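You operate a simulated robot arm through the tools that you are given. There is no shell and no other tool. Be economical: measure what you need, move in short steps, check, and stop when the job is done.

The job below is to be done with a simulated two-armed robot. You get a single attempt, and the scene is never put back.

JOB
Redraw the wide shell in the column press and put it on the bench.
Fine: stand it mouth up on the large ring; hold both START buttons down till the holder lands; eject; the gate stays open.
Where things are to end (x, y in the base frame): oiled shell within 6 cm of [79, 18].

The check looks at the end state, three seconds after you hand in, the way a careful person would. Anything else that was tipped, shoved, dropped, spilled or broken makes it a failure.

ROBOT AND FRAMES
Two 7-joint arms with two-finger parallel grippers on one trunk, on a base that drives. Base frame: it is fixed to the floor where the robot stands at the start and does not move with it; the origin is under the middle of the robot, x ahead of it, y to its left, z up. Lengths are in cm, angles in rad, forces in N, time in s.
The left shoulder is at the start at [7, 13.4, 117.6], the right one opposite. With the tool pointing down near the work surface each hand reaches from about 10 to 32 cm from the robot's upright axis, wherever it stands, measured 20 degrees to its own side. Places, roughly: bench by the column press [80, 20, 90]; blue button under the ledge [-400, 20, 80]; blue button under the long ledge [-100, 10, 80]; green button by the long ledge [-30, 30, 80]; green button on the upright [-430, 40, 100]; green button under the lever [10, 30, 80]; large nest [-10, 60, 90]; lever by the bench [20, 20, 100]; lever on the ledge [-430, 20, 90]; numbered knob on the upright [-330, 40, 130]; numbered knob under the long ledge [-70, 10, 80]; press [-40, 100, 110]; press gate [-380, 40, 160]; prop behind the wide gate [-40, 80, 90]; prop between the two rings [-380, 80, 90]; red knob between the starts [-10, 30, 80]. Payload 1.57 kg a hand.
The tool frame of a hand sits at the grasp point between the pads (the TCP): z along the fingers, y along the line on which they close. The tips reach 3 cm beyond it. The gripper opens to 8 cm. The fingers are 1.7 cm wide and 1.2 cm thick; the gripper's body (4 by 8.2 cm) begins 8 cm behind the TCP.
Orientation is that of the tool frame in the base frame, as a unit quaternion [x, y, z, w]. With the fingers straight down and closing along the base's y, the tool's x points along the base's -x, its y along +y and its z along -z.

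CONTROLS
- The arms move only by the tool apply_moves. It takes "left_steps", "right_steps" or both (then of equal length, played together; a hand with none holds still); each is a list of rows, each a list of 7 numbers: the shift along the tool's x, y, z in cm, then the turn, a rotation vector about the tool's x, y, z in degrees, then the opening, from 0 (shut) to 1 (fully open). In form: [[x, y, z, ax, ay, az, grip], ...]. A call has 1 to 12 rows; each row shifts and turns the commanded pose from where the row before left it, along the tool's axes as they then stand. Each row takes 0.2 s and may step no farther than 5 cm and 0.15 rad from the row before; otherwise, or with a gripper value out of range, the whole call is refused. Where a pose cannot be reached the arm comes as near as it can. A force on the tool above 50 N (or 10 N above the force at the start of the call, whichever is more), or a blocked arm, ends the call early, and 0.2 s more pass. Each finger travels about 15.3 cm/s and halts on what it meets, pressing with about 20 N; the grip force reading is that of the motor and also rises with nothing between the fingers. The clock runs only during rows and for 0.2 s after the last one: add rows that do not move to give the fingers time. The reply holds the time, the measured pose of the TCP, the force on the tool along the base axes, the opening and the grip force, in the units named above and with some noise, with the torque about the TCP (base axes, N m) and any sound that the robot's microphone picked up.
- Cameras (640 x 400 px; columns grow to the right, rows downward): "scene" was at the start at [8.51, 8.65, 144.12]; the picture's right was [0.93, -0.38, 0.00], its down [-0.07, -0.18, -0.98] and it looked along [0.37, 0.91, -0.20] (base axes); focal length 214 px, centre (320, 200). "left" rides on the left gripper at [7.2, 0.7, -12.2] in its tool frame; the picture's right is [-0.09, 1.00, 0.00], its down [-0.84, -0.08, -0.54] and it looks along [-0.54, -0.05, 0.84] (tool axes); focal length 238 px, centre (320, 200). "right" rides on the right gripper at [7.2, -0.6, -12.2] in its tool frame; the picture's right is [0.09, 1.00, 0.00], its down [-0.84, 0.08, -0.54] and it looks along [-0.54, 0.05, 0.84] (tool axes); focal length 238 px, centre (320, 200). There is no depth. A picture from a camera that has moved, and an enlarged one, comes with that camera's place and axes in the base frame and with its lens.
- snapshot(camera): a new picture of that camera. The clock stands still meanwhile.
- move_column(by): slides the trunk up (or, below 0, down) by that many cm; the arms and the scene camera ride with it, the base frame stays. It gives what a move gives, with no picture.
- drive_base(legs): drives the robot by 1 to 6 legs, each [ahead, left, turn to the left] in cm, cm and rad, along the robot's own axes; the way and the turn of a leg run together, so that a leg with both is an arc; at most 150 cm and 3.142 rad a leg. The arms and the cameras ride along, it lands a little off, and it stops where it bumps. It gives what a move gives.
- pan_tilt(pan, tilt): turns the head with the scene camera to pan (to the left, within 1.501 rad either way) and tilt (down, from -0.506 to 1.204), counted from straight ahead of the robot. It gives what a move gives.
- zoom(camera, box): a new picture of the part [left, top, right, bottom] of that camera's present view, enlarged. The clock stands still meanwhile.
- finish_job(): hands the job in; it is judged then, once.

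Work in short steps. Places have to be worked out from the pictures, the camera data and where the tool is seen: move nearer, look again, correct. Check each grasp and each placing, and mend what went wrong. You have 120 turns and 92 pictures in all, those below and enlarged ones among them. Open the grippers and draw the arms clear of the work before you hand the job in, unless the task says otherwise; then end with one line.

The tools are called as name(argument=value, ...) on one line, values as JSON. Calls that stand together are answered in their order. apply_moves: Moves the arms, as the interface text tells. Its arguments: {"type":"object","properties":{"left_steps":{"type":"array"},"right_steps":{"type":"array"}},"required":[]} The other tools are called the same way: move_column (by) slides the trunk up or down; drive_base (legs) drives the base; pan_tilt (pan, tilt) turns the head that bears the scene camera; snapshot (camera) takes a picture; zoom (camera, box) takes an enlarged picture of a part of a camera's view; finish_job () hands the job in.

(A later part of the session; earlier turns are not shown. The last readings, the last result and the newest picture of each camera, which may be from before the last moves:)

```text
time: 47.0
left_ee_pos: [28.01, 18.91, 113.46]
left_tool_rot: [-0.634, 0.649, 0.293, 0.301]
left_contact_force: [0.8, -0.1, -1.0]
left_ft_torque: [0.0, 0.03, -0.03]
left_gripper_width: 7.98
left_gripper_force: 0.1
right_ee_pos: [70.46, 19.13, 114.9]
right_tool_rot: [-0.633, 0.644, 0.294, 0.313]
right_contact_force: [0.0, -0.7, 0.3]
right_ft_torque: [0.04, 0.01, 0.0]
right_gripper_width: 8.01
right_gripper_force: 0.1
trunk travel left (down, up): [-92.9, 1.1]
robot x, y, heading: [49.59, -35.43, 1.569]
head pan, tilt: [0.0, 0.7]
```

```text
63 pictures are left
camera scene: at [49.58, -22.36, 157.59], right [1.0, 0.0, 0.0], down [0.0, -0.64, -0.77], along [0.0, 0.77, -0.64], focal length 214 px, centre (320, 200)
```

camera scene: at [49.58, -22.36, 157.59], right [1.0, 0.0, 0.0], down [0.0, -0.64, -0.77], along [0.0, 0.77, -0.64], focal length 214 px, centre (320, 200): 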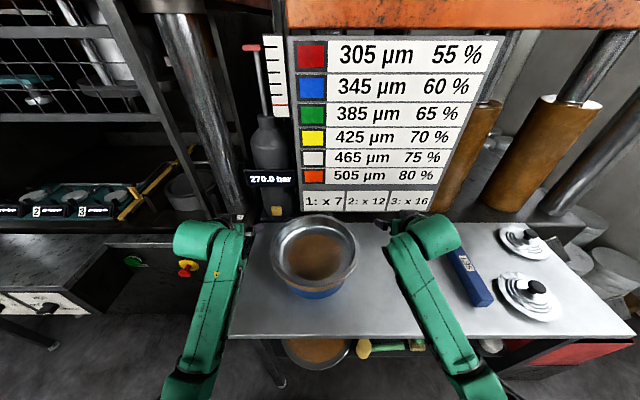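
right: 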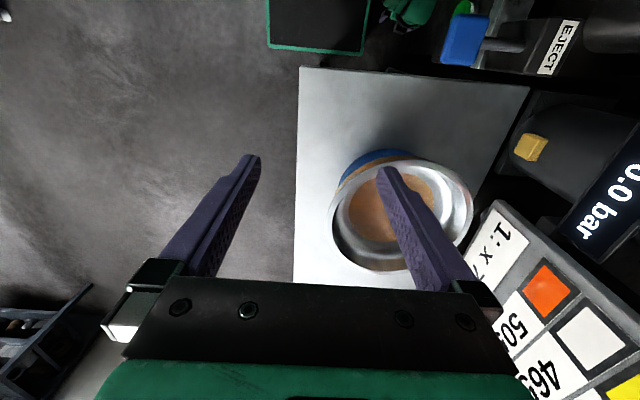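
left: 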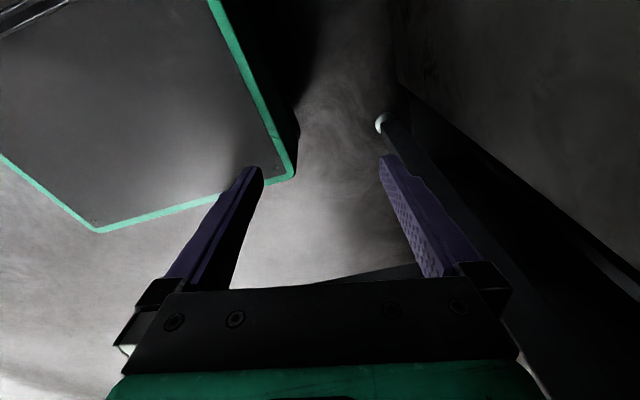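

Rim centre ≈ (48.0, 20.6), r≈13.9. Move the hands inward above the rim edges and check with the hand cameras.

apply_moves(left_steps=[[0, -3.4, 0, 0, 0, 0, 1], [0, -3.3, 0, 0, 0, 0, 1], [0, 0, 0, 0, 0, 0, 1]], right_steps=[[0, 4.6, 0, 0, 0, 0, 1], [0, 4.6, 0, 0, 0, 0, 1], [0, 0, 0, 0, 0, 0, 1]])

snapshot(camera="left")

snapshot(camera="right")

zoom(camera="scene", box=[220, 190, 420, 310])

```text
time: 47.8
left_ee_pos: [34.91, 19.06, 113.13]
left_tool_rot: [-0.634, 0.651, 0.291, 0.299]
left_contact_force: [0.2, 0.6, 0.5]
left_ft_torque: [-0.01, 0.03, 0.03]
left_gripper_width: 8.02
left_gripper_force: 0.2
right_ee_pos: [61.27, 19.66, 114.53]
right_tool_rot: [-0.634, 0.645, 0.293, 0.311]
right_contact_force: [0.4, -0.2, 0.1]
right_ft_torque: [0.0, 0.0, 0.03]
right_gripper_width: 8.0
right_gripper_force: 0.0
trunk travel left (down, up): [-92.9, 1.1]
robot x, y, heading: [49.78, -35.4, 1.567]
head pan, tilt: [0.0, 0.7]
```

```text
62 pictures are left
camera left: at [33.84, 5.03, 115.63], right [-0.99, 0.08, 0.07], down [0.08, 0.13, 0.99], along [0.07, 0.99, -0.14], focal length 238 px, centre (320, 200)
```

left: 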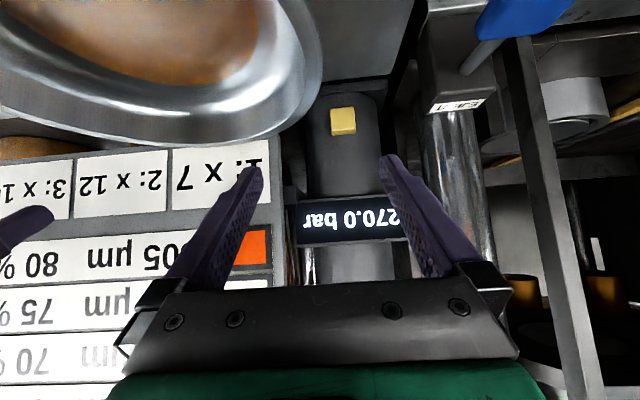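

```text
61 pictures are left
camera right: at [61.43, 5.69, 116.66], right [-1.0, -0.03, -0.09], down [-0.09, 0.12, 0.99], along [-0.02, 0.99, -0.12], focal length 238 px, centre (320, 200)
```

right: 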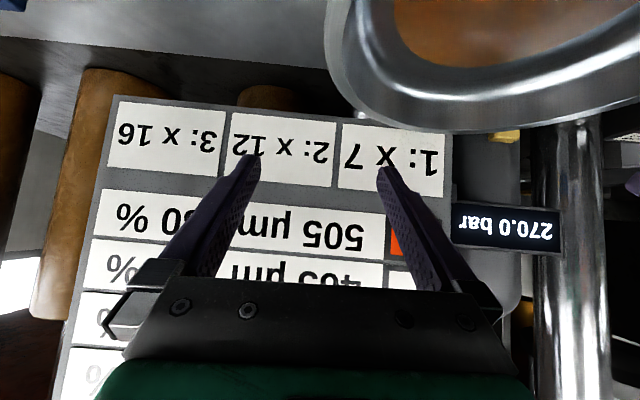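

```text
3.20 times, centred on (320, 250) of scene
camera zoom: at [49.65, -21.87, 157.54], right [1.0, 0.0, 0.0], down [0.0, -0.64, -0.76], along [0.0, 0.76, -0.64], focal length 686 px, centre (320, 40)
```

zoom: 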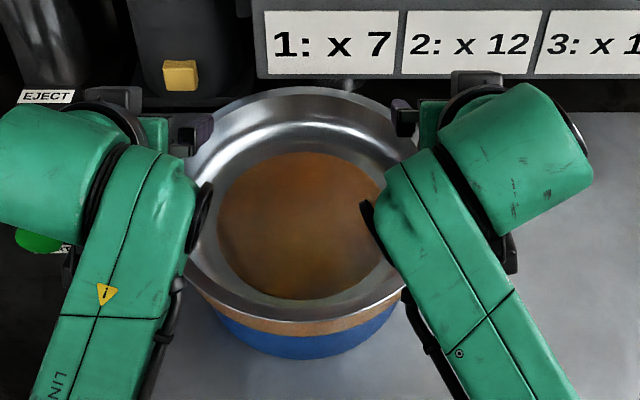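

Both TCPs line up with the rim edges (left rim x≈34.0, right ≈61.4). I lower the right hand 1.4 cm to match, then lower the trunk in two steps.

apply_moves(right_steps=[[1.05, 0.3, 0.92, 0, 0, 0, 1], [0, 0, 0, 0, 0, 0, 1]])

move_column(by=-8)

snapshot(camera="left")

snapshot(camera="right")

```text
time: 48.4
left_ee_pos: [34.7, 18.97, 113.23]
left_tool_rot: [-0.636, 0.649, 0.292, 0.298]
left_contact_force: [-0.3, -0.7, 0.8]
left_ft_torque: [0.02, 0.01, -0.03]
left_gripper_width: 7.99
left_gripper_force: 0.0
right_ee_pos: [61.09, 19.73, 113.03]
right_tool_rot: [-0.634, 0.645, 0.292, 0.311]
right_contact_force: [0.4, 0.2, 0.3]
right_ft_torque: [-0.02, -0.01, -0.02]
right_gripper_width: 8.03
right_gripper_force: 0.1
trunk travel left (down, up): [-92.9, 1.1]
robot x, y, heading: [49.44, -35.52, 1.567]
head pan, tilt: [0.0, 0.7]
```

```text
time: 49.6
left_ee_pos: [34.66, 19.02, 105.18]
left_tool_rot: [-0.635, 0.649, 0.293, 0.3]
left_contact_force: [0.2, -0.1, 0.0]
left_ft_torque: [0.04, 0.01, 0.0]
left_gripper_width: 8.0
left_gripper_force: 0.0
right_ee_pos: [61.15, 19.6, 105.11]
right_tool_rot: [-0.633, 0.645, 0.292, 0.312]
right_contact_force: [-0.2, 0.4, 0.5]
right_ft_torque: [0.02, 0.03, 0.0]
right_gripper_width: 7.99
right_gripper_force: 0.1
trunk travel left (down, up): [-84.9, 9.1]
robot x, y, heading: [49.43, -35.3, 1.566]
head pan, tilt: [0.0, 0.7]
```

```text
59 pictures are left
camera left: at [33.76, 4.96, 107.65], right [-0.99, 0.08, 0.07], down [0.08, 0.13, 0.99], along [0.07, 0.99, -0.14], focal length 238 px, centre (320, 200)
```

left: 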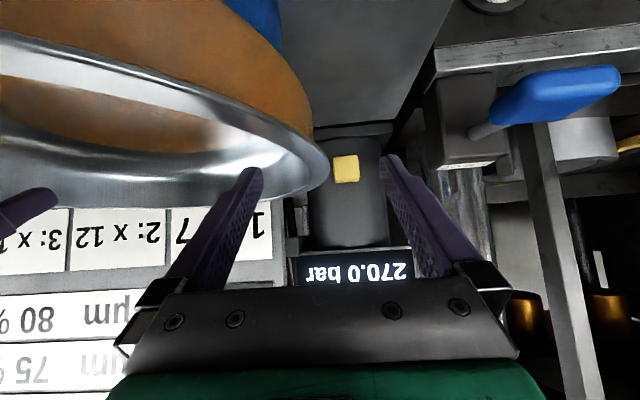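

```text
58 pictures are left
camera right: at [61.24, 5.69, 107.3], right [-1.0, -0.03, -0.09], down [-0.09, 0.11, 0.99], along [-0.02, 0.99, -0.12], focal length 238 px, centre (320, 200)
```

right: 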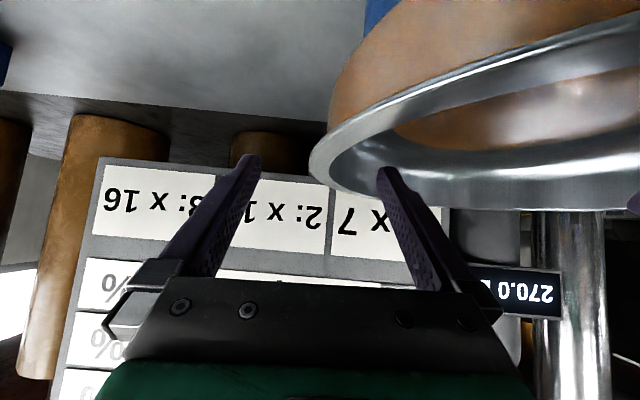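

Fingers straddle the rim on both sides. Lower 3 cm more, then close gently.

move_column(by=-3)

snapshot(camera="left")

```text
time: 50.3
left_ee_pos: [34.61, 18.95, 102.25]
left_tool_rot: [-0.634, 0.65, 0.291, 0.3]
left_contact_force: [0.1, -0.2, -0.5]
left_ft_torque: [-0.01, 0.0, -0.04]
left_gripper_width: 8.0
left_gripper_force: 0.0
right_ee_pos: [61.19, 19.58, 102.14]
right_tool_rot: [-0.634, 0.645, 0.292, 0.312]
right_contact_force: [0.0, -0.3, -0.9]
right_ft_torque: [0.0, -0.01, 0.0]
right_gripper_width: 8.0
right_gripper_force: 0.0
trunk travel left (down, up): [-81.9, 12.1]
robot x, y, heading: [49.27, -35.59, 1.57]
head pan, tilt: [0.0, 0.7]
```

```text
57 pictures are left
camera left: at [33.76, 4.94, 104.65], right [-0.99, 0.08, 0.07], down [0.08, 0.13, 0.99], along [0.07, 0.99, -0.14], focal length 238 px, centre (320, 200)
```

left: 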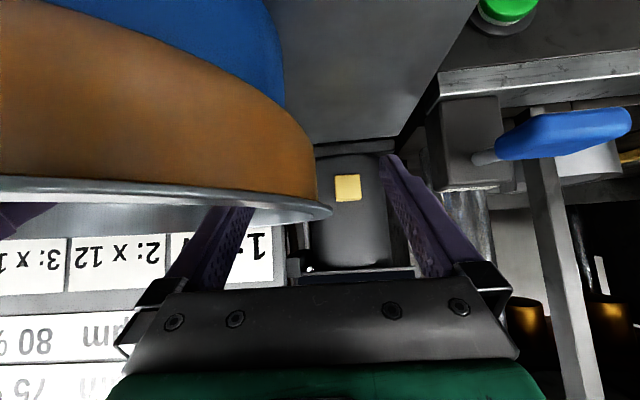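

Inner fingers are inside the rim, outer outside. Close both.

apply_moves(left_steps=[[0, 0, 0, 0, 0, 0, 0.5], [0, 0, 0, 0, 0, 0, 0.3], [0, 0, 0, 0, 0, 0, 0], [0, 0, 0, 0, 0, 0, 0], [0, 0, 0, 0, 0, 0, 0]], right_steps=[[0, 0, 0, 0, 0, 0, 0.5], [0, 0, 0, 0, 0, 0, 0.3], [0, 0, 0, 0, 0, 0, 0], [0, 0, 0, 0, 0, 0, 0], [0, 0, 0, 0, 0, 0, 0]])

snapshot(camera="left")

snapshot(camera="right")

```text
time: 51.5
left_ee_pos: [35.36, 18.65, 102.8]
left_tool_rot: [-0.629, 0.651, 0.292, 0.31]
left_contact_force: [39.8, 10.1, 27.1]
left_ft_torque: [0.28, -1.4, -0.94]
left_gripper_width: 2.51
left_gripper_force: 20.2
right_ee_pos: [60.73, 19.28, 102.86]
right_tool_rot: [-0.634, 0.64, 0.302, 0.313]
right_contact_force: [-39.9, 1.7, 23.8]
right_ft_torque: [0.34, 1.23, 0.88]
right_gripper_width: 2.33
right_gripper_force: 19.9
trunk travel left (down, up): [-81.9, 12.1]
robot x, y, heading: [49.46, -35.27, 1.569]
head pan, tilt: [0.0, 0.7]
```

```text
56 pictures are left
camera left: at [34.14, 4.59, 105.03], right [-0.99, 0.1, 0.06], down [0.07, 0.11, 0.99], along [0.09, 0.99, -0.12], focal length 238 px, centre (320, 200)
```

left: 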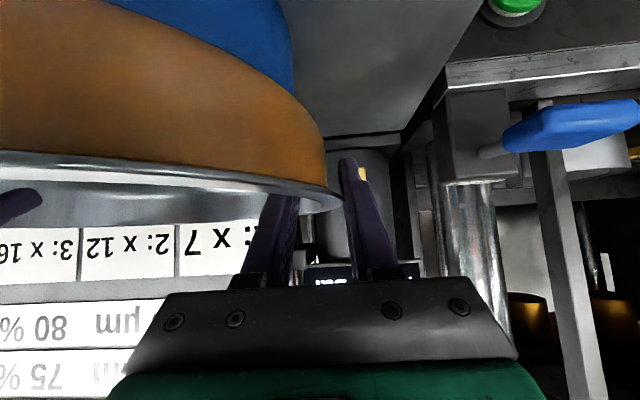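

```text
55 pictures are left
camera right: at [60.95, 5.27, 104.7], right [-1.0, -0.04, -0.08], down [-0.09, 0.1, 0.99], along [-0.03, 0.99, -0.1], focal length 238 px, centre (320, 200)
```

right: 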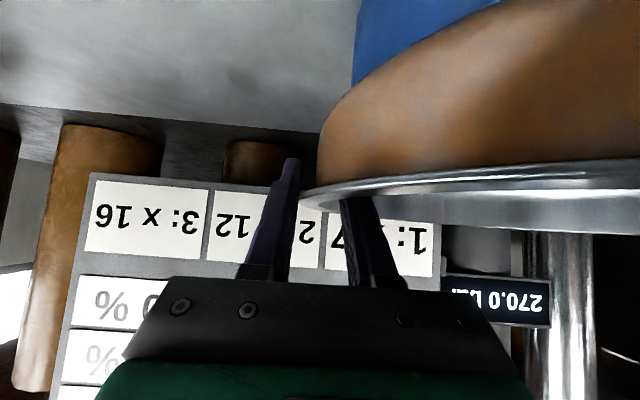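

Grip engaged but the hands are being pushed inward and up by the sloped wall; I shift the commands inward 0.9 cm and up 0.6 cm to relax it.

apply_moves(left_steps=[[-0.23, -0.45, -0.2, 0, 0, 0, 0], [-0.23, -0.45, -0.2, 0, 0, 0, 0], [0, 0, 0, 0, 0, 0, 0]], right_steps=[[-0.23, 0.35, -0.2, 0, 0, 0, 0], [-0.23, 0.35, -0.2, 0, 0, 0, 0], [0, 0, 0, 0, 0, 0, 0]])

```text
time: 52.3
left_ee_pos: [35.46, 18.57, 102.88]
left_tool_rot: [-0.636, 0.648, 0.293, 0.299]
left_contact_force: [1.1, 3.4, 5.1]
left_ft_torque: [0.77, -0.84, 0.18]
left_gripper_width: 2.49
left_gripper_force: 19.8
right_ee_pos: [60.61, 19.23, 102.64]
right_tool_rot: [-0.632, 0.645, 0.292, 0.316]
right_contact_force: [-2.1, -7.1, 11.9]
right_ft_torque: [0.12, 0.74, 0.49]
right_gripper_width: 2.42
right_gripper_force: 19.5
trunk travel left (down, up): [-81.9, 12.1]
robot x, y, heading: [49.27, -35.64, 1.568]
head pan, tilt: [0.0, 0.7]
```

Balanced: both pinch between flange edge (r 13.8) and inner wall. Lift 3 cm with the trunk and check.

move_column(by=3)

snapshot(camera="scene")

```text
time: 53.1
left_ee_pos: [35.31, 19.06, 105.64]
left_tool_rot: [-0.637, 0.649, 0.293, 0.296]
left_contact_force: [-21.6, -2.3, -1.1]
left_ft_torque: [-0.2, -0.56, 0.01]
left_gripper_width: 2.42
left_gripper_force: 20.0
right_ee_pos: [60.73, 19.6, 105.52]
right_tool_rot: [-0.632, 0.646, 0.29, 0.314]
right_contact_force: [21.8, 1.8, -4.3]
right_ft_torque: [0.14, 0.44, -0.25]
right_gripper_width: 2.21
right_gripper_force: 20.2
trunk travel left (down, up): [-84.9, 9.1]
robot x, y, heading: [49.2, -35.3, 1.573]
head pan, tilt: [0.0, 0.7]
```

```text
54 pictures are left
camera scene: at [49.57, -21.99, 149.55], right [1.0, 0.0, 0.0], down [0.0, -0.64, -0.76], along [0.0, 0.76, -0.64], focal length 214 px, centre (320, 200)
```

scene: 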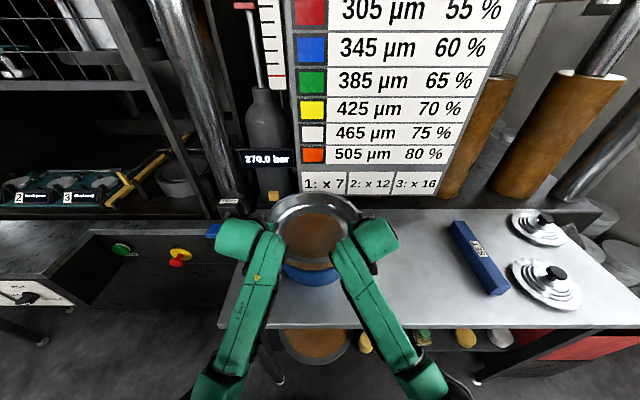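

Lifted (~5 N total). Check whether the blue part stays on the bench.

move_column(by=6)

zoom(camera="scene", box=[220, 170, 420, 310])

```text
time: 54.1
left_ee_pos: [35.36, 19.03, 111.81]
left_tool_rot: [-0.637, 0.648, 0.294, 0.298]
left_contact_force: [-30.7, -0.8, -1.7]
left_ft_torque: [0.04, -0.35, 0.27]
left_gripper_width: 2.42
left_gripper_force: 20.6
right_ee_pos: [60.69, 19.74, 111.56]
right_tool_rot: [-0.631, 0.647, 0.29, 0.314]
right_contact_force: [30.7, 0.6, -3.3]
right_ft_torque: [-0.07, 0.21, -0.23]
right_gripper_width: 2.16
right_gripper_force: 20.0
trunk travel left (down, up): [-90.9, 3.1]
robot x, y, heading: [49.77, -35.51, 1.567]
head pan, tilt: [0.0, 0.7]
```

```text
2.86 times, centred on (320, 240) of scene
camera zoom: at [49.58, -21.84, 155.54], right [1.0, 0.0, 0.0], down [0.0, -0.64, -0.76], along [0.0, 0.76, -0.64], focal length 613 px, centre (320, 86)
```

zoom: 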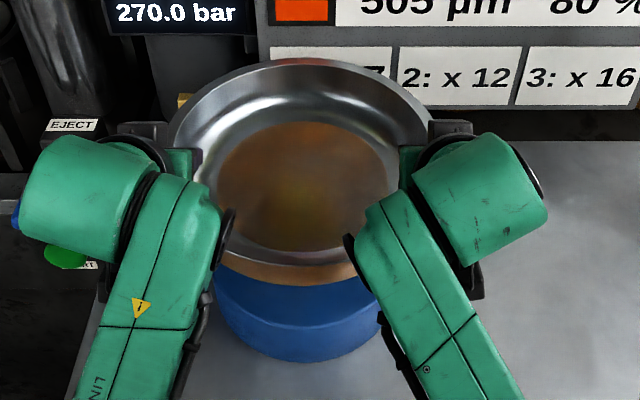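

Blue part is a stand and stays. I relax the lateral squeeze and back away, then move left in front of the press.

apply_moves(left_steps=[[0, 0.25, 0, 0, 0, 0, 0], [0, 0, 0, 0, 0, 0, 0]], right_steps=[[0, -0.25, 0, 0, 0, 0, 0], [0, 0, 0, 0, 0, 0, 0]])

drive_base(legs=[[-30, 0, 0], [0, 60, 0]])

snapshot(camera="scene")

```text
time: 54.7
left_ee_pos: [35.3, 19.06, 111.72]
left_tool_rot: [-0.636, 0.649, 0.292, 0.298]
left_contact_force: [-21.8, -0.6, -2.6]
left_ft_torque: [0.13, -0.48, 0.23]
left_gripper_width: 2.39
left_gripper_force: 19.6
right_ee_pos: [60.66, 19.79, 111.61]
right_tool_rot: [-0.633, 0.645, 0.293, 0.311]
right_contact_force: [22.2, 1.0, -2.6]
right_ft_torque: [-0.23, 0.45, -0.2]
right_gripper_width: 2.14
right_gripper_force: 20.0
trunk travel left (down, up): [-90.9, 3.1]
robot x, y, heading: [49.67, -35.64, 1.568]
head pan, tilt: [0.0, 0.7]
```

```text
time: 59.8
left_ee_pos: [-25.65, -11.28, 111.82]
left_tool_rot: [-0.635, 0.65, 0.292, 0.299]
left_contact_force: [-21.4, 0.0, -0.9]
left_ft_torque: [0.01, -0.47, 0.2]
left_gripper_width: 2.4
left_gripper_force: 20.3
right_ee_pos: [-0.29, -10.49, 111.55]
right_tool_rot: [-0.633, 0.645, 0.293, 0.311]
right_contact_force: [21.7, 0.1, -2.3]
right_ft_torque: [-0.09, 0.42, -0.15]
right_gripper_width: 2.12
right_gripper_force: 20.1
trunk travel left (down, up): [-90.9, 3.1]
robot x, y, heading: [-11.69, -65.75, 1.567]
head pan, tilt: [0.0, 0.7]
```

```text
52 pictures are left
camera scene: at [-11.36, -52.12, 155.54], right [1.0, 0.0, 0.0], down [0.0, -0.64, -0.76], along [0.0, 0.76, -0.64], focal length 214 px, centre (320, 200)
```

scene: 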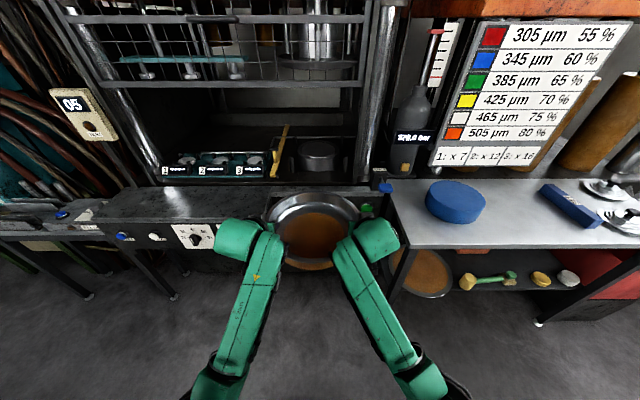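

Shell is carried stably. Zoom to the nest for geometry.

zoom(camera="scene", box=[240, 110, 420, 220])

```text
3.56 times, centred on (330, 165) of scene
camera zoom: at [-11.36, -52.12, 155.54], right [1.0, 0.0, 0.0], down [0.0, -0.64, -0.76], along [0.0, 0.76, -0.64], focal length 763 px, centre (284, 324)
```

zoom: 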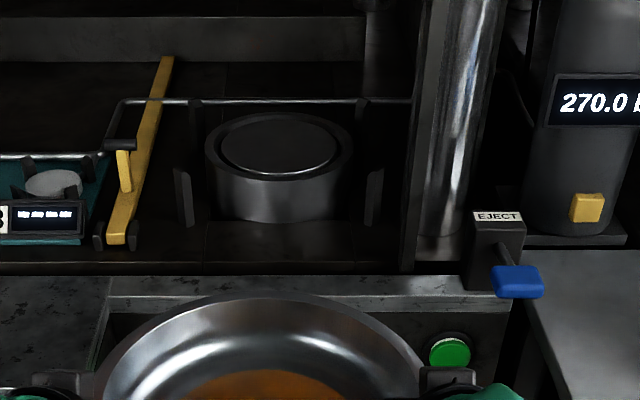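

Ring: r≈12, top z≈97, centre ≈(-12.2, 61.5), four guide posts to z≈101. To keep the right forearm off the gate upright I shift the held shell 8 cm right and 6 cm ahead relative to the robot.

apply_moves(left_steps=[[-0.65, -1.33, 0.76, 0, 0, 0, 0], [-0.65, -1.33, 0.76, 0, 0, 0, 0], [-0.65, -1.33, 0.76, 0, 0, 0, 0], [-0.65, -1.33, 0.76, 0, 0, 0, 0], [-0.65, -1.33, 0.76, 0, 0, 0, 0], [-0.65, -1.33, 0.76, 0, 0, 0, 0]], right_steps=[[-0.65, -1.33, 0.76, 0, 0, 0, 0], [-0.65, -1.33, 0.76, 0, 0, 0, 0], [-0.65, -1.33, 0.76, 0, 0, 0, 0], [-0.65, -1.33, 0.76, 0, 0, 0, 0], [-0.65, -1.33, 0.76, 0, 0, 0, 0], [-0.65, -1.33, 0.76, 0, 0, 0, 0]])

snapshot(camera="scene")

```text
time: 61.2
left_ee_pos: [-17.89, -5.28, 111.5]
left_tool_rot: [-0.634, 0.652, 0.295, 0.295]
left_contact_force: [-4.9, -0.6, -2.1]
left_ft_torque: [-0.06, -0.69, -0.12]
left_gripper_width: 2.42
left_gripper_force: 19.4
right_ee_pos: [7.75, -4.65, 111.75]
right_tool_rot: [-0.633, 0.646, 0.292, 0.311]
right_contact_force: [5.7, -0.1, -3.4]
right_ft_torque: [0.0, 0.62, -0.01]
right_gripper_width: 1.82
right_gripper_force: 20.1
trunk travel left (down, up): [-90.9, 3.1]
robot x, y, heading: [-11.66, -65.69, 1.569]
head pan, tilt: [0.0, 0.7]
```

```text
50 pictures are left
camera scene: at [-11.4, -52.0, 155.53], right [1.0, 0.0, 0.0], down [0.0, -0.65, -0.76], along [0.0, 0.76, -0.65], focal length 214 px, centre (320, 200)
```

scene: 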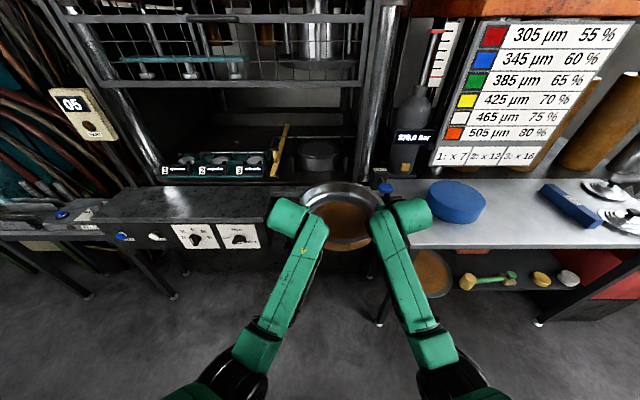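

Approach with a slight right turn (heading ≈1.47) so the right forearm clears the upright; first leg only halfway.

drive_base(legs=[[0, 0, -0.1], [0, 19.8, 0], [28, 0, 0]])

pan_tilt(pan=-0.05, tilt=0.75)

snapshot(camera="scene")

```text
time: 64.8
left_ee_pos: [-28.04, 25.14, 111.73]
left_tool_rot: [-0.6, 0.681, 0.281, 0.312]
left_contact_force: [-11.8, -0.9, 0.2]
left_ft_torque: [0.05, -0.7, 0.15]
left_gripper_width: 2.28
left_gripper_force: 19.5
right_ee_pos: [-2.53, 23.08, 111.81]
right_tool_rot: [-0.598, 0.678, 0.275, 0.328]
right_contact_force: [11.4, 1.3, -4.8]
right_ft_torque: [-0.23, 0.01, -0.66]
right_gripper_width: 1.53
right_gripper_force: 19.7
trunk travel left (down, up): [-90.9, 3.1]
robot x, y, heading: [-27.74, -35.12, 1.461]
head pan, tilt: [0.0, 0.7]
```

```text
time: 65.5
left_ee_pos: [-28.12, 25.23, 111.68]
left_tool_rot: [-0.6, 0.681, 0.282, 0.312]
left_contact_force: [2.8, -1.7, 1.9]
left_ft_torque: [0.19, -0.85, 0.0]
left_gripper_width: 2.29
left_gripper_force: 20.1
right_ee_pos: [-2.39, 23.23, 111.67]
right_tool_rot: [-0.598, 0.678, 0.274, 0.327]
right_contact_force: [-3.2, 2.5, -5.7]
right_ft_torque: [-0.36, 0.07, -0.58]
right_gripper_width: 1.49
right_gripper_force: 20.0
trunk travel left (down, up): [-90.9, 3.1]
robot x, y, heading: [-28.1, -35.09, 1.464]
head pan, tilt: [-0.051, 0.75]
```

```text
49 pictures are left
camera scene: at [-26.06, -22.17, 155.13], right [0.99, -0.16, 0.0], down [-0.11, -0.67, -0.73], along [0.11, 0.72, -0.68], focal length 214 px, centre (320, 200)
```

scene: 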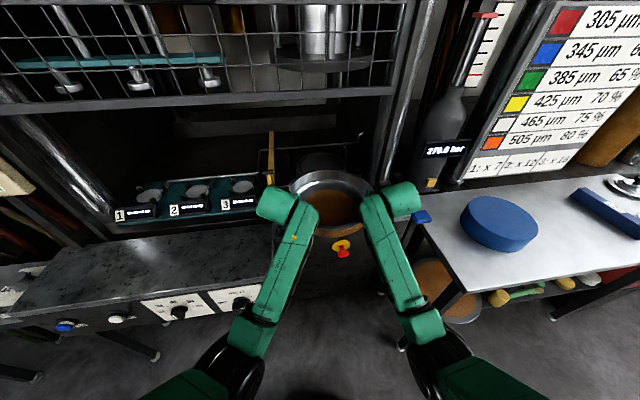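

The right grip width is shrinking; check it with the right camera.

snapshot(camera="right")

snapshot(camera="left")

```text
48 pictures are left
camera right: at [-3.81, 9.29, 113.99], right [-0.99, 0.07, -0.09], down [-0.08, 0.13, 0.99], along [0.09, 0.99, -0.12], focal length 238 px, centre (320, 200)
```

right: 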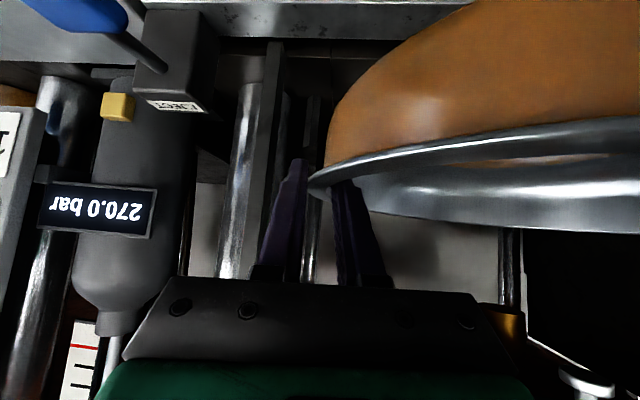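

```text
47 pictures are left
camera left: at [-30.36, 11.44, 114.12], right [-0.98, 0.18, 0.08], down [0.1, 0.12, 0.99], along [0.17, 0.98, -0.13], focal length 238 px, centre (320, 200)
```

left: 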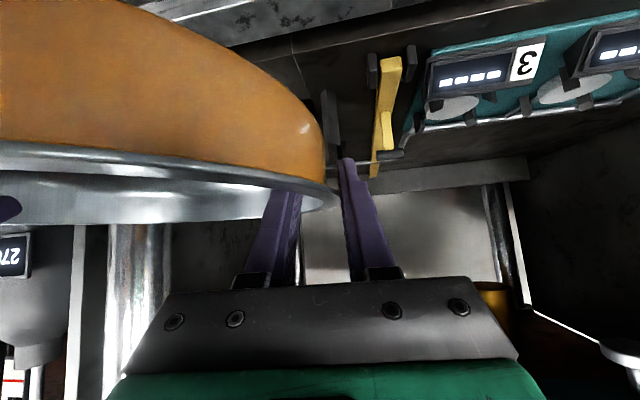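

The hold is okay with a slight tilt. I lower 2 cm for gate clearance and drive in further 26 cm, then look.

move_column(by=-2)

drive_base(legs=[[26, 0.7, 0]])

snapshot(camera="scene")

snapshot(camera="right")

```text
time: 66.1
left_ee_pos: [-28.14, 25.4, 109.64]
left_tool_rot: [-0.6, 0.682, 0.28, 0.312]
left_contact_force: [3.6, -1.9, 1.2]
left_ft_torque: [0.32, -0.86, 0.07]
left_gripper_width: 2.28
left_gripper_force: 19.7
right_ee_pos: [-2.44, 23.29, 109.81]
right_tool_rot: [-0.598, 0.678, 0.275, 0.327]
right_contact_force: [-3.7, 1.9, -5.3]
right_ft_torque: [-0.48, 0.15, -0.55]
right_gripper_width: 1.52
right_gripper_force: 20.0
trunk travel left (down, up): [-88.9, 5.1]
robot x, y, heading: [-27.68, -35.65, 1.465]
head pan, tilt: [-0.051, 0.75]
```

```text
time: 68.0
left_ee_pos: [-25.79, 51.5, 109.63]
left_tool_rot: [-0.6, 0.681, 0.281, 0.311]
left_contact_force: [2.7, -2.7, 0.3]
left_ft_torque: [-0.06, -0.82, -0.19]
left_gripper_width: 2.29
left_gripper_force: 20.3
right_ee_pos: [-0.24, 49.38, 109.85]
right_tool_rot: [-0.598, 0.678, 0.275, 0.327]
right_contact_force: [-3.4, 2.9, -5.4]
right_ft_torque: [-0.05, 0.09, -0.64]
right_gripper_width: 1.47
right_gripper_force: 20.5
trunk travel left (down, up): [-88.9, 5.1]
robot x, y, heading: [-25.92, -9.32, 1.462]
head pan, tilt: [-0.051, 0.75]
```

```text
46 pictures are left
camera scene: at [-23.9, 4.02, 153.14], right [0.99, -0.16, 0.0], down [-0.11, -0.67, -0.73], along [0.12, 0.72, -0.68], focal length 214 px, centre (320, 200)
```

scene: 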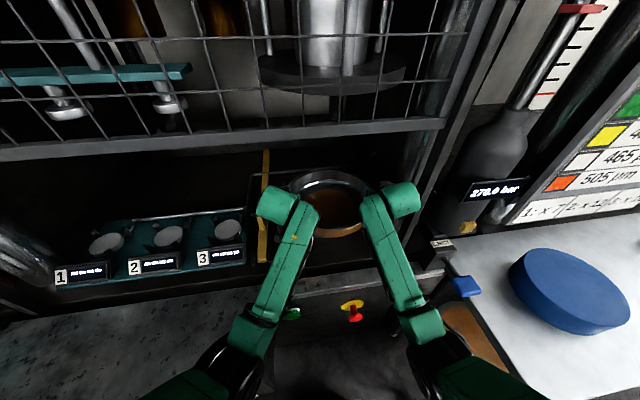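

```text
45 pictures are left
camera right: at [-1.57, 35.49, 112.08], right [-0.99, 0.08, -0.09], down [-0.08, 0.12, 0.99], along [0.09, 0.99, -0.12], focal length 238 px, centre (320, 200)
```

right: 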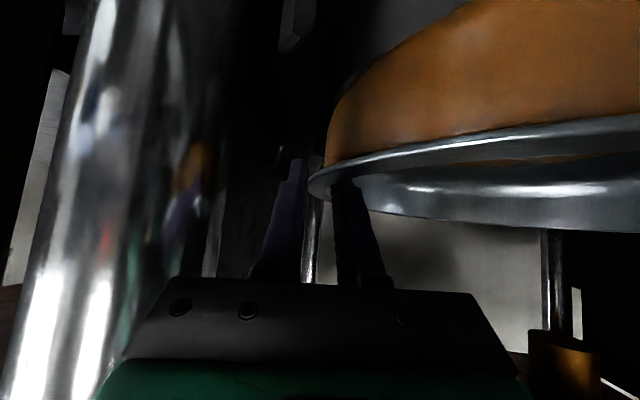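

Continue 10 cm ahead to bring the shell over the ring.

drive_base(legs=[[10, 0.4, 0]])

snapshot(camera="scene")

snapshot(camera="right")

snapshot(camera="left")

```text
time: 69.2
left_ee_pos: [-25.23, 61.61, 109.87]
left_tool_rot: [-0.599, 0.681, 0.282, 0.312]
left_contact_force: [3.0, -1.4, 0.3]
left_ft_torque: [0.31, -0.85, 0.11]
left_gripper_width: 2.26
left_gripper_force: 19.9
right_ee_pos: [0.42, 59.32, 109.94]
right_tool_rot: [-0.597, 0.678, 0.275, 0.328]
right_contact_force: [-2.0, 1.5, -5.7]
right_ft_torque: [-0.52, 0.17, -0.53]
right_gripper_width: 1.46
right_gripper_force: 20.1
trunk travel left (down, up): [-88.9, 5.1]
robot x, y, heading: [-25.14, 0.98, 1.462]
head pan, tilt: [-0.051, 0.75]
```

```text
44 pictures are left
camera scene: at [-23.25, 13.94, 153.16], right [0.99, -0.16, 0.0], down [-0.11, -0.67, -0.73], along [0.11, 0.72, -0.68], focal length 214 px, centre (320, 200)
```

scene: 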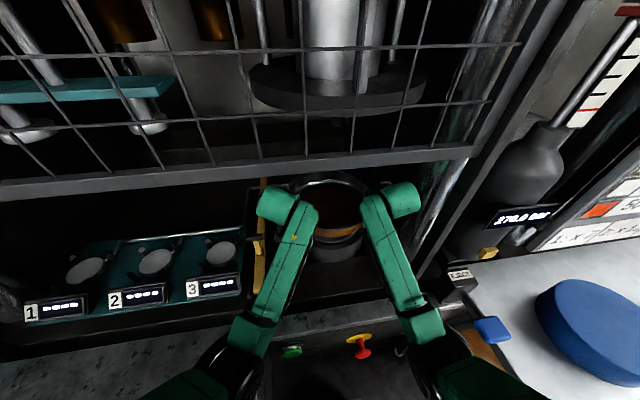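

```text
43 pictures are left
camera right: at [-0.96, 45.48, 112.14], right [-0.99, 0.08, -0.09], down [-0.08, 0.12, 0.99], along [0.09, 0.99, -0.12], focal length 238 px, centre (320, 200)
```

right: 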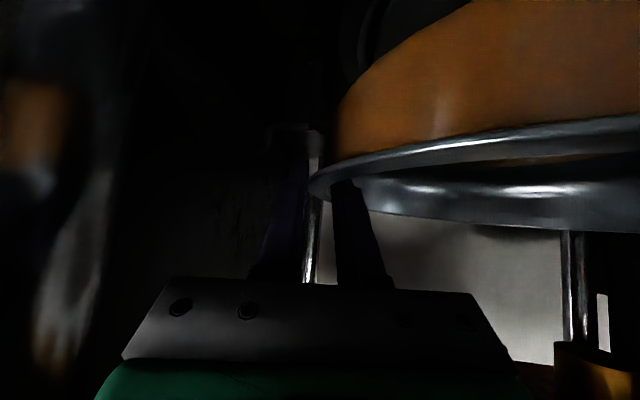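

```text
42 pictures are left
camera left: at [-27.52, 47.65, 112.24], right [-0.98, 0.18, 0.08], down [0.1, 0.12, 0.99], along [0.17, 0.98, -0.13], focal length 238 px, centre (320, 200)
```

left: 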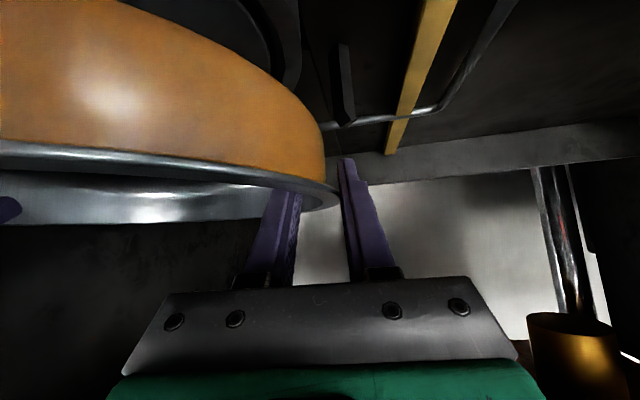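

Zoom to compare shell base with the ring beneath.

zoom(camera="scene", box=[250, 160, 430, 280])

```text
3.33 times, centred on (340, 220) of scene
camera zoom: at [-23.25, 13.94, 153.16], right [0.99, -0.16, 0.0], down [-0.11, -0.67, -0.73], along [0.11, 0.72, -0.68], focal length 715 px, centre (253, 133)
```

zoom: 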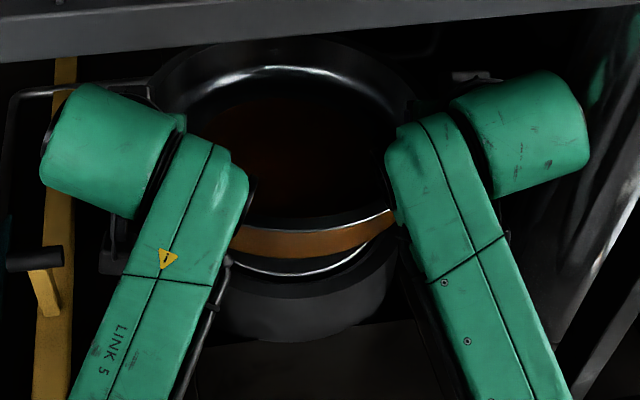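

Shell centre ≈(-12.2, 62.2), ring ≈(-11.8, 62.1): aligned. Lower with the arms 5 cm, then in small steps.

apply_moves(left_steps=[[1.14, 0, 0.97, 0, 0, 0, 0], [1.14, 0, 0.97, 0, 0, 0, 0], [1.14, 0, 0.97, 0, 0, 0, 0], [0, 0, 0, 0, 0, 0, 0]], right_steps=[[1.14, 0, 0.97, 0, 0, 0, 0], [1.14, 0, 0.97, 0, 0, 0, 0], [1.14, 0, 0.97, 0, 0, 0, 0], [0, 0, 0, 0, 0, 0, 0]])

zoom(camera="scene", box=[250, 160, 430, 280])

```text
time: 70.2
left_ee_pos: [-25.74, 62.56, 106.16]
left_tool_rot: [-0.597, 0.678, 0.294, 0.314]
left_contact_force: [30.0, -1.8, -3.4]
left_ft_torque: [0.03, -0.1, 0.39]
left_gripper_width: 1.61
left_gripper_force: 20.4
right_ee_pos: [0.22, 59.85, 105.37]
right_tool_rot: [-0.599, 0.677, 0.277, 0.324]
right_contact_force: [-30.5, 3.8, -1.6]
right_ft_torque: [-0.1, 0.12, -0.39]
right_gripper_width: 1.5
right_gripper_force: 20.3
trunk travel left (down, up): [-88.9, 5.1]
robot x, y, heading: [-25.26, 0.71, 1.459]
head pan, tilt: [-0.051, 0.75]
```

```text
3.33 times, centred on (340, 220) of scene
camera zoom: at [-23.21, 14.33, 153.12], right [0.99, -0.16, 0.0], down [-0.11, -0.67, -0.73], along [0.11, 0.72, -0.68], focal length 715 px, centre (253, 133)
```

zoom: 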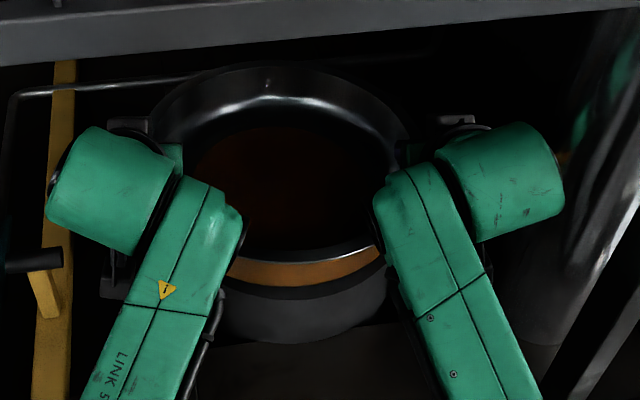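

The hands drifted apart/ahead slightly. Correct inward and back while lowering to about z 104.

apply_moves(left_steps=[[0.78, -0.1, 0.27, 0, 0, 0, 0], [0.78, -0.1, 0.27, 0, 0, 0, 0], [0.78, -0.1, 0.27, 0, 0, 0, 0], [0, 0, 0, 0, 0, 0, 0]], right_steps=[[0.47, 0.1, 0.22, 0, 0, 0, 0], [0.47, 0.1, 0.22, 0, 0, 0, 0], [0.47, 0.1, 0.22, 0, 0, 0, 0], [0, 0, 0, 0, 0, 0, 0]])

```text
time: 71.2
left_ee_pos: [-26.42, 61.91, 104.31]
left_tool_rot: [-0.592, 0.677, 0.303, 0.314]
left_contact_force: [33.3, 2.1, 22.5]
left_ft_torque: [-0.04, -0.51, -0.34]
left_gripper_width: 1.42
left_gripper_force: 19.9
right_ee_pos: [-0.27, 59.27, 104.13]
right_tool_rot: [-0.599, 0.676, 0.278, 0.326]
right_contact_force: [-33.8, 8.7, 4.7]
right_ft_torque: [-0.54, 0.34, -0.34]
right_gripper_width: 1.48
right_gripper_force: 20.3
trunk travel left (down, up): [-88.9, 5.1]
robot x, y, heading: [-25.05, 1.34, 1.459]
head pan, tilt: [-0.051, 0.75]
```

Upward force on the left: contact. Look at both.

snapshot(camera="left")

zoom(camera="scene", box=[250, 160, 430, 280])

```text
39 pictures are left
camera left: at [-28.52, 47.82, 106.22], right [-0.98, 0.17, 0.11], down [0.13, 0.08, 0.99], along [0.16, 0.98, -0.1], focal length 238 px, centre (320, 200)
```

left: 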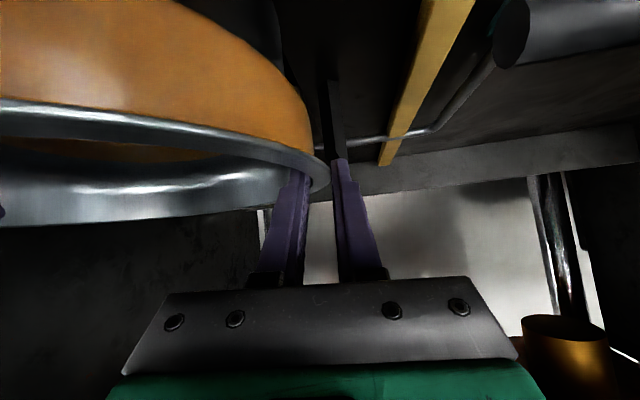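

```text
3.33 times, centred on (340, 220) of scene
camera zoom: at [-23.29, 14.03, 153.21], right [0.99, -0.16, 0.0], down [-0.11, -0.67, -0.73], along [0.11, 0.72, -0.68], focal length 715 px, centre (253, 133)
```

zoom: 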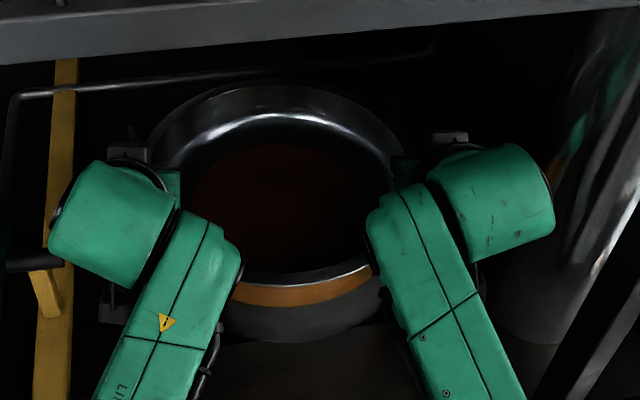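

Shell sits ~1 cm short and left of the ring, tilted a little. I lift a bit, level it with +4° pitch, and shift ahead 1.4 / right 1.1.

apply_moves(left_steps=[[-0.61, -0.42, 0.1, 0, 1.3, 0, 0], [-0.61, -0.42, 0.1, 0, 1.3, 0, 0], [-0.61, -0.42, 0.1, 0, 1.4, 0, 0], [0, 0, 0, 0, 0, 0, 0]], right_steps=[[-0.51, -0.28, 0.19, 0, 1.3, 0, 0], [-0.51, -0.28, 0.19, 0, 1.3, 0, 0], [-0.51, -0.28, 0.19, 0, 1.4, 0, 0], [0, 0, 0, 0, 0, 0, 0]])

zoom(camera="scene", box=[250, 160, 430, 280])

```text
time: 71.5
left_ee_pos: [-26.39, 61.57, 103.78]
left_tool_rot: [-0.59, 0.683, 0.305, 0.305]
left_contact_force: [6.0, -3.1, 12.4]
left_ft_torque: [-0.33, -0.12, 0.28]
left_gripper_width: 1.54
left_gripper_force: 20.4
right_ee_pos: [-0.23, 59.46, 104.24]
right_tool_rot: [-0.601, 0.678, 0.276, 0.32]
right_contact_force: [-7.1, 1.5, 1.8]
right_ft_torque: [-0.34, 0.11, -0.52]
right_gripper_width: 1.43
right_gripper_force: 19.5
trunk travel left (down, up): [-88.9, 5.1]
robot x, y, heading: [-25.16, 1.41, 1.465]
head pan, tilt: [-0.051, 0.75]
stopped in row 1 (left hand): the force on the tool passed its limit at 56 N (the readings are from after the stop); the commanded pose is now the measured one
```

```text
3.33 times, centred on (340, 220) of scene
camera zoom: at [-23.2, 13.9, 153.14], right [0.99, -0.16, 0.0], down [-0.11, -0.67, -0.73], along [0.11, 0.72, -0.68], focal length 715 px, centre (253, 133)
```

zoom: 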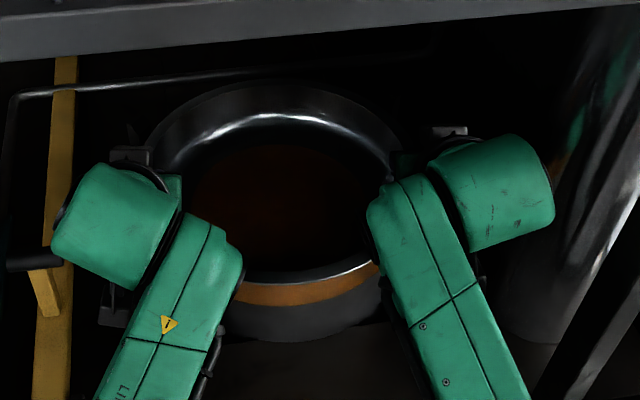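

Commands have reset to measured poses. Lift straight up 1.5 cm and check the forces.

apply_moves(left_steps=[[-0.57, 0, -0.49, 0, 0, 0, 0], [-0.57, 0, -0.49, 0, 0, 0, 0], [0, 0, 0, 0, 0, 0, 0]], right_steps=[[-0.57, 0, -0.49, 0, 0, 0, 0], [-0.57, 0, -0.49, 0, 0, 0, 0], [0, 0, 0, 0, 0, 0, 0]])

```text
time: 72.3
left_ee_pos: [-26.6, 61.58, 104.35]
left_tool_rot: [-0.588, 0.687, 0.306, 0.297]
left_contact_force: [32.0, -3.4, -0.1]
left_ft_torque: [-0.05, -0.37, 0.04]
left_gripper_width: 1.44
left_gripper_force: 20.5
right_ee_pos: [-0.49, 59.79, 105.43]
right_tool_rot: [-0.603, 0.677, 0.277, 0.318]
right_contact_force: [-32.1, 3.6, -4.9]
right_ft_torque: [0.03, 0.08, -0.4]
right_gripper_width: 1.41
right_gripper_force: 20.0
trunk travel left (down, up): [-88.9, 5.1]
robot x, y, heading: [-25.33, 1.1, 1.467]
head pan, tilt: [-0.051, 0.75]
```

I use the base for the fine shift (ahead 1.4, right 1.1) and relieve the stretch with the left hand, raising it 0.8 to level.

drive_base(legs=[[1.4, -1.0, 0]])

apply_moves(left_steps=[[-0.3, -0.25, -0.26, 0, 0, 0, 0], [-0.3, -0.25, -0.26, 0, 0, 0, 0], [0, 0, 0, 0, 0, 0, 0]], right_steps=[[0, 0.1, 0, 0, 0, 0, 0], [0, 0.1, 0, 0, 0, 0, 0], [0, 0, 0, 0, 0, 0, 0]])

zoom(camera="scene", box=[250, 160, 430, 280])

```text
time: 73.1
left_ee_pos: [-25.83, 62.74, 104.7]
left_tool_rot: [-0.588, 0.687, 0.305, 0.299]
left_contact_force: [33.7, -4.2, 1.7]
left_ft_torque: [-0.42, -0.45, -0.14]
left_gripper_width: 1.45
left_gripper_force: 19.8
right_ee_pos: [0.36, 60.89, 105.64]
right_tool_rot: [-0.604, 0.676, 0.276, 0.319]
right_contact_force: [-33.9, 4.2, -5.1]
right_ft_torque: [0.33, 0.0, -0.41]
right_gripper_width: 1.39
right_gripper_force: 20.1
trunk travel left (down, up): [-88.9, 5.1]
robot x, y, heading: [-24.31, 2.48, 1.463]
head pan, tilt: [-0.051, 0.75]
```

```text
time: 73.9
left_ee_pos: [-25.9, 63.05, 104.83]
left_tool_rot: [-0.588, 0.689, 0.312, 0.288]
left_contact_force: [14.9, -3.8, -0.5]
left_ft_torque: [-0.29, -0.28, -0.18]
left_gripper_width: 1.44
left_gripper_force: 19.8
right_ee_pos: [0.3, 61.19, 105.44]
right_tool_rot: [-0.604, 0.676, 0.278, 0.317]
right_contact_force: [-13.4, 4.9, -3.8]
right_ft_torque: [0.22, -0.05, -0.58]
right_gripper_width: 1.39
right_gripper_force: 19.9
trunk travel left (down, up): [-88.9, 5.1]
robot x, y, heading: [-24.0, 2.28, 1.465]
head pan, tilt: [-0.051, 0.75]
```

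```text
3.33 times, centred on (340, 220) of scene
camera zoom: at [-22.05, 15.7, 153.11], right [0.99, -0.16, 0.0], down [-0.11, -0.67, -0.73], along [0.11, 0.72, -0.68], focal length 715 px, centre (253, 133)
```

zoom: 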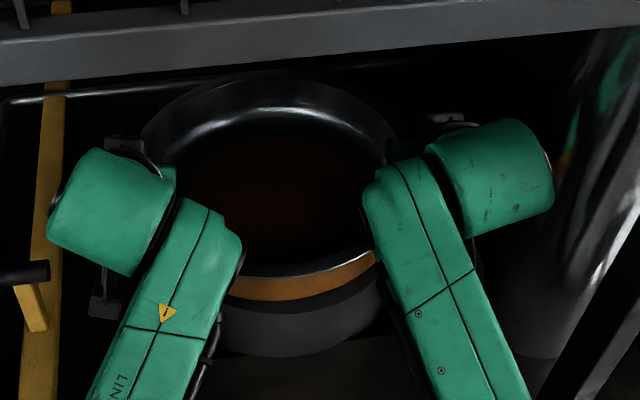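

Now aligned within about 1 cm. Lower gently ~1.6 cm and watch forces.

apply_moves(left_steps=[[0.38, -0.05, 0.32, 0, 0, 0, 0], [0.38, -0.05, 0.32, 0, 0, 0, 0], [0.3, 0, 0.25, 0, 0, 0, 0], [0, 0, 0, 0, 0, 0, 0]], right_steps=[[0.45, 0.05, 0.4, 0, 0, 0, 0], [0.45, 0.05, 0.4, 0, 0, 0, 0], [0.45, 0, 0.4, 0, 0, 0, 0], [0, 0, 0, 0, 0, 0, 0]])

zoom(camera="scene", box=[250, 160, 430, 280])

```text
time: 74.9
left_ee_pos: [-26.11, 63.38, 104.27]
left_tool_rot: [-0.587, 0.685, 0.319, 0.292]
left_contact_force: [32.6, -6.0, 1.2]
left_ft_torque: [-0.08, -0.42, -0.71]
left_gripper_width: 1.41
left_gripper_force: 19.8
right_ee_pos: [-0.01, 61.23, 103.71]
right_tool_rot: [-0.605, 0.676, 0.279, 0.316]
right_contact_force: [-31.6, 6.9, -2.1]
right_ft_torque: [0.39, 0.04, -0.43]
right_gripper_width: 1.44
right_gripper_force: 19.6
trunk travel left (down, up): [-88.9, 5.1]
robot x, y, heading: [-23.8, 2.26, 1.468]
head pan, tilt: [-0.051, 0.75]
```

```text
3.33 times, centred on (340, 220) of scene
camera zoom: at [-22.07, 15.55, 153.13], right [0.99, -0.16, 0.0], down [-0.11, -0.67, -0.73], along [0.11, 0.72, -0.68], focal length 715 px, centre (253, 133)
```

zoom: 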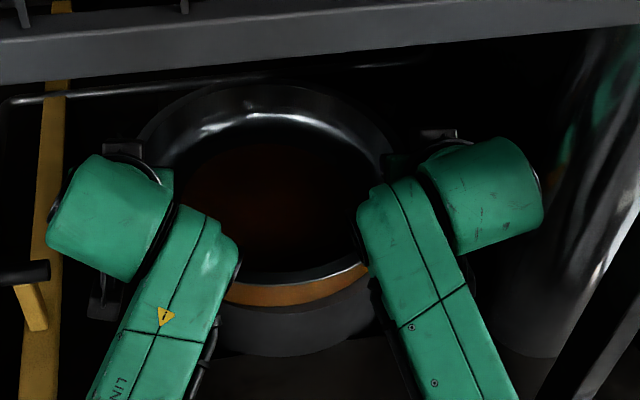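

The left arm is near a limit; use the trunk to lower instead, 1.2 cm.

move_column(by=-1.2)

```text
time: 75.5
left_ee_pos: [-26.06, 62.91, 103.88]
left_tool_rot: [-0.583, 0.682, 0.325, 0.298]
left_contact_force: [34.8, 2.0, 29.8]
left_ft_torque: [0.14, -0.47, 0.22]
left_gripper_width: 1.47
left_gripper_force: 19.9
right_ee_pos: [0.15, 60.84, 103.24]
right_tool_rot: [-0.603, 0.673, 0.283, 0.321]
right_contact_force: [-28.1, 10.1, 20.3]
right_ft_torque: [-0.23, 0.31, -0.4]
right_gripper_width: 1.45
right_gripper_force: 20.2
trunk travel left (down, up): [-87.7, 6.3]
robot x, y, heading: [-23.88, 2.38, 1.463]
head pan, tilt: [-0.051, 0.75]
```

Both hands now feel ~20–30 N up: the shell has landed. Check the view from the left and right cameras before opening.

snapshot(camera="right")

zoom(camera="scene", box=[270, 180, 390, 270])

```text
34 pictures are left
camera right: at [-0.92, 46.91, 105.43], right [-1.0, 0.06, -0.08], down [-0.07, 0.12, 0.99], along [0.06, 0.99, -0.12], focal length 238 px, centre (320, 200)
```

right: 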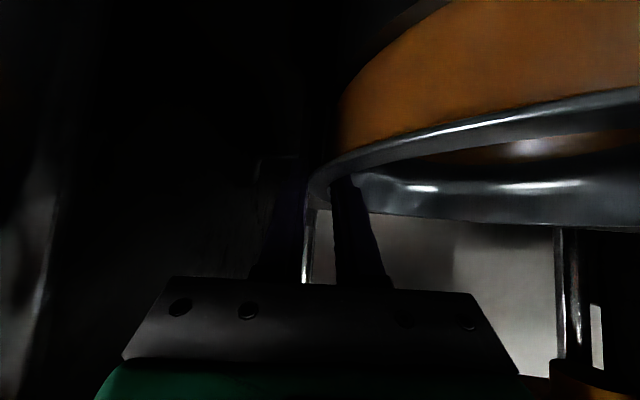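

```text
4.44 times, centred on (330, 225) of scene
camera zoom: at [-22.08, 14.8, 152.06], right [0.99, -0.16, 0.0], down [-0.11, -0.67, -0.73], along [0.11, 0.73, -0.68], focal length 953 px, centre (276, 89)
```

zoom: 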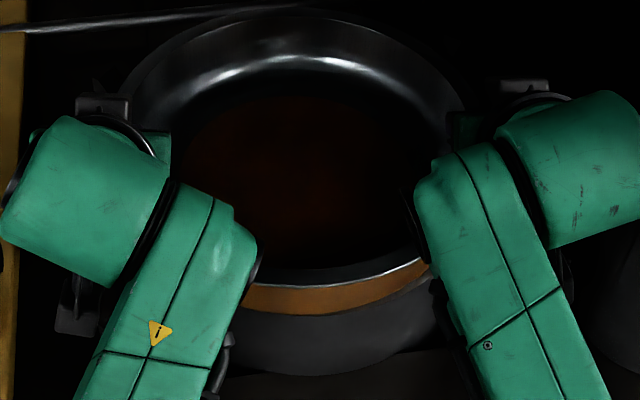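

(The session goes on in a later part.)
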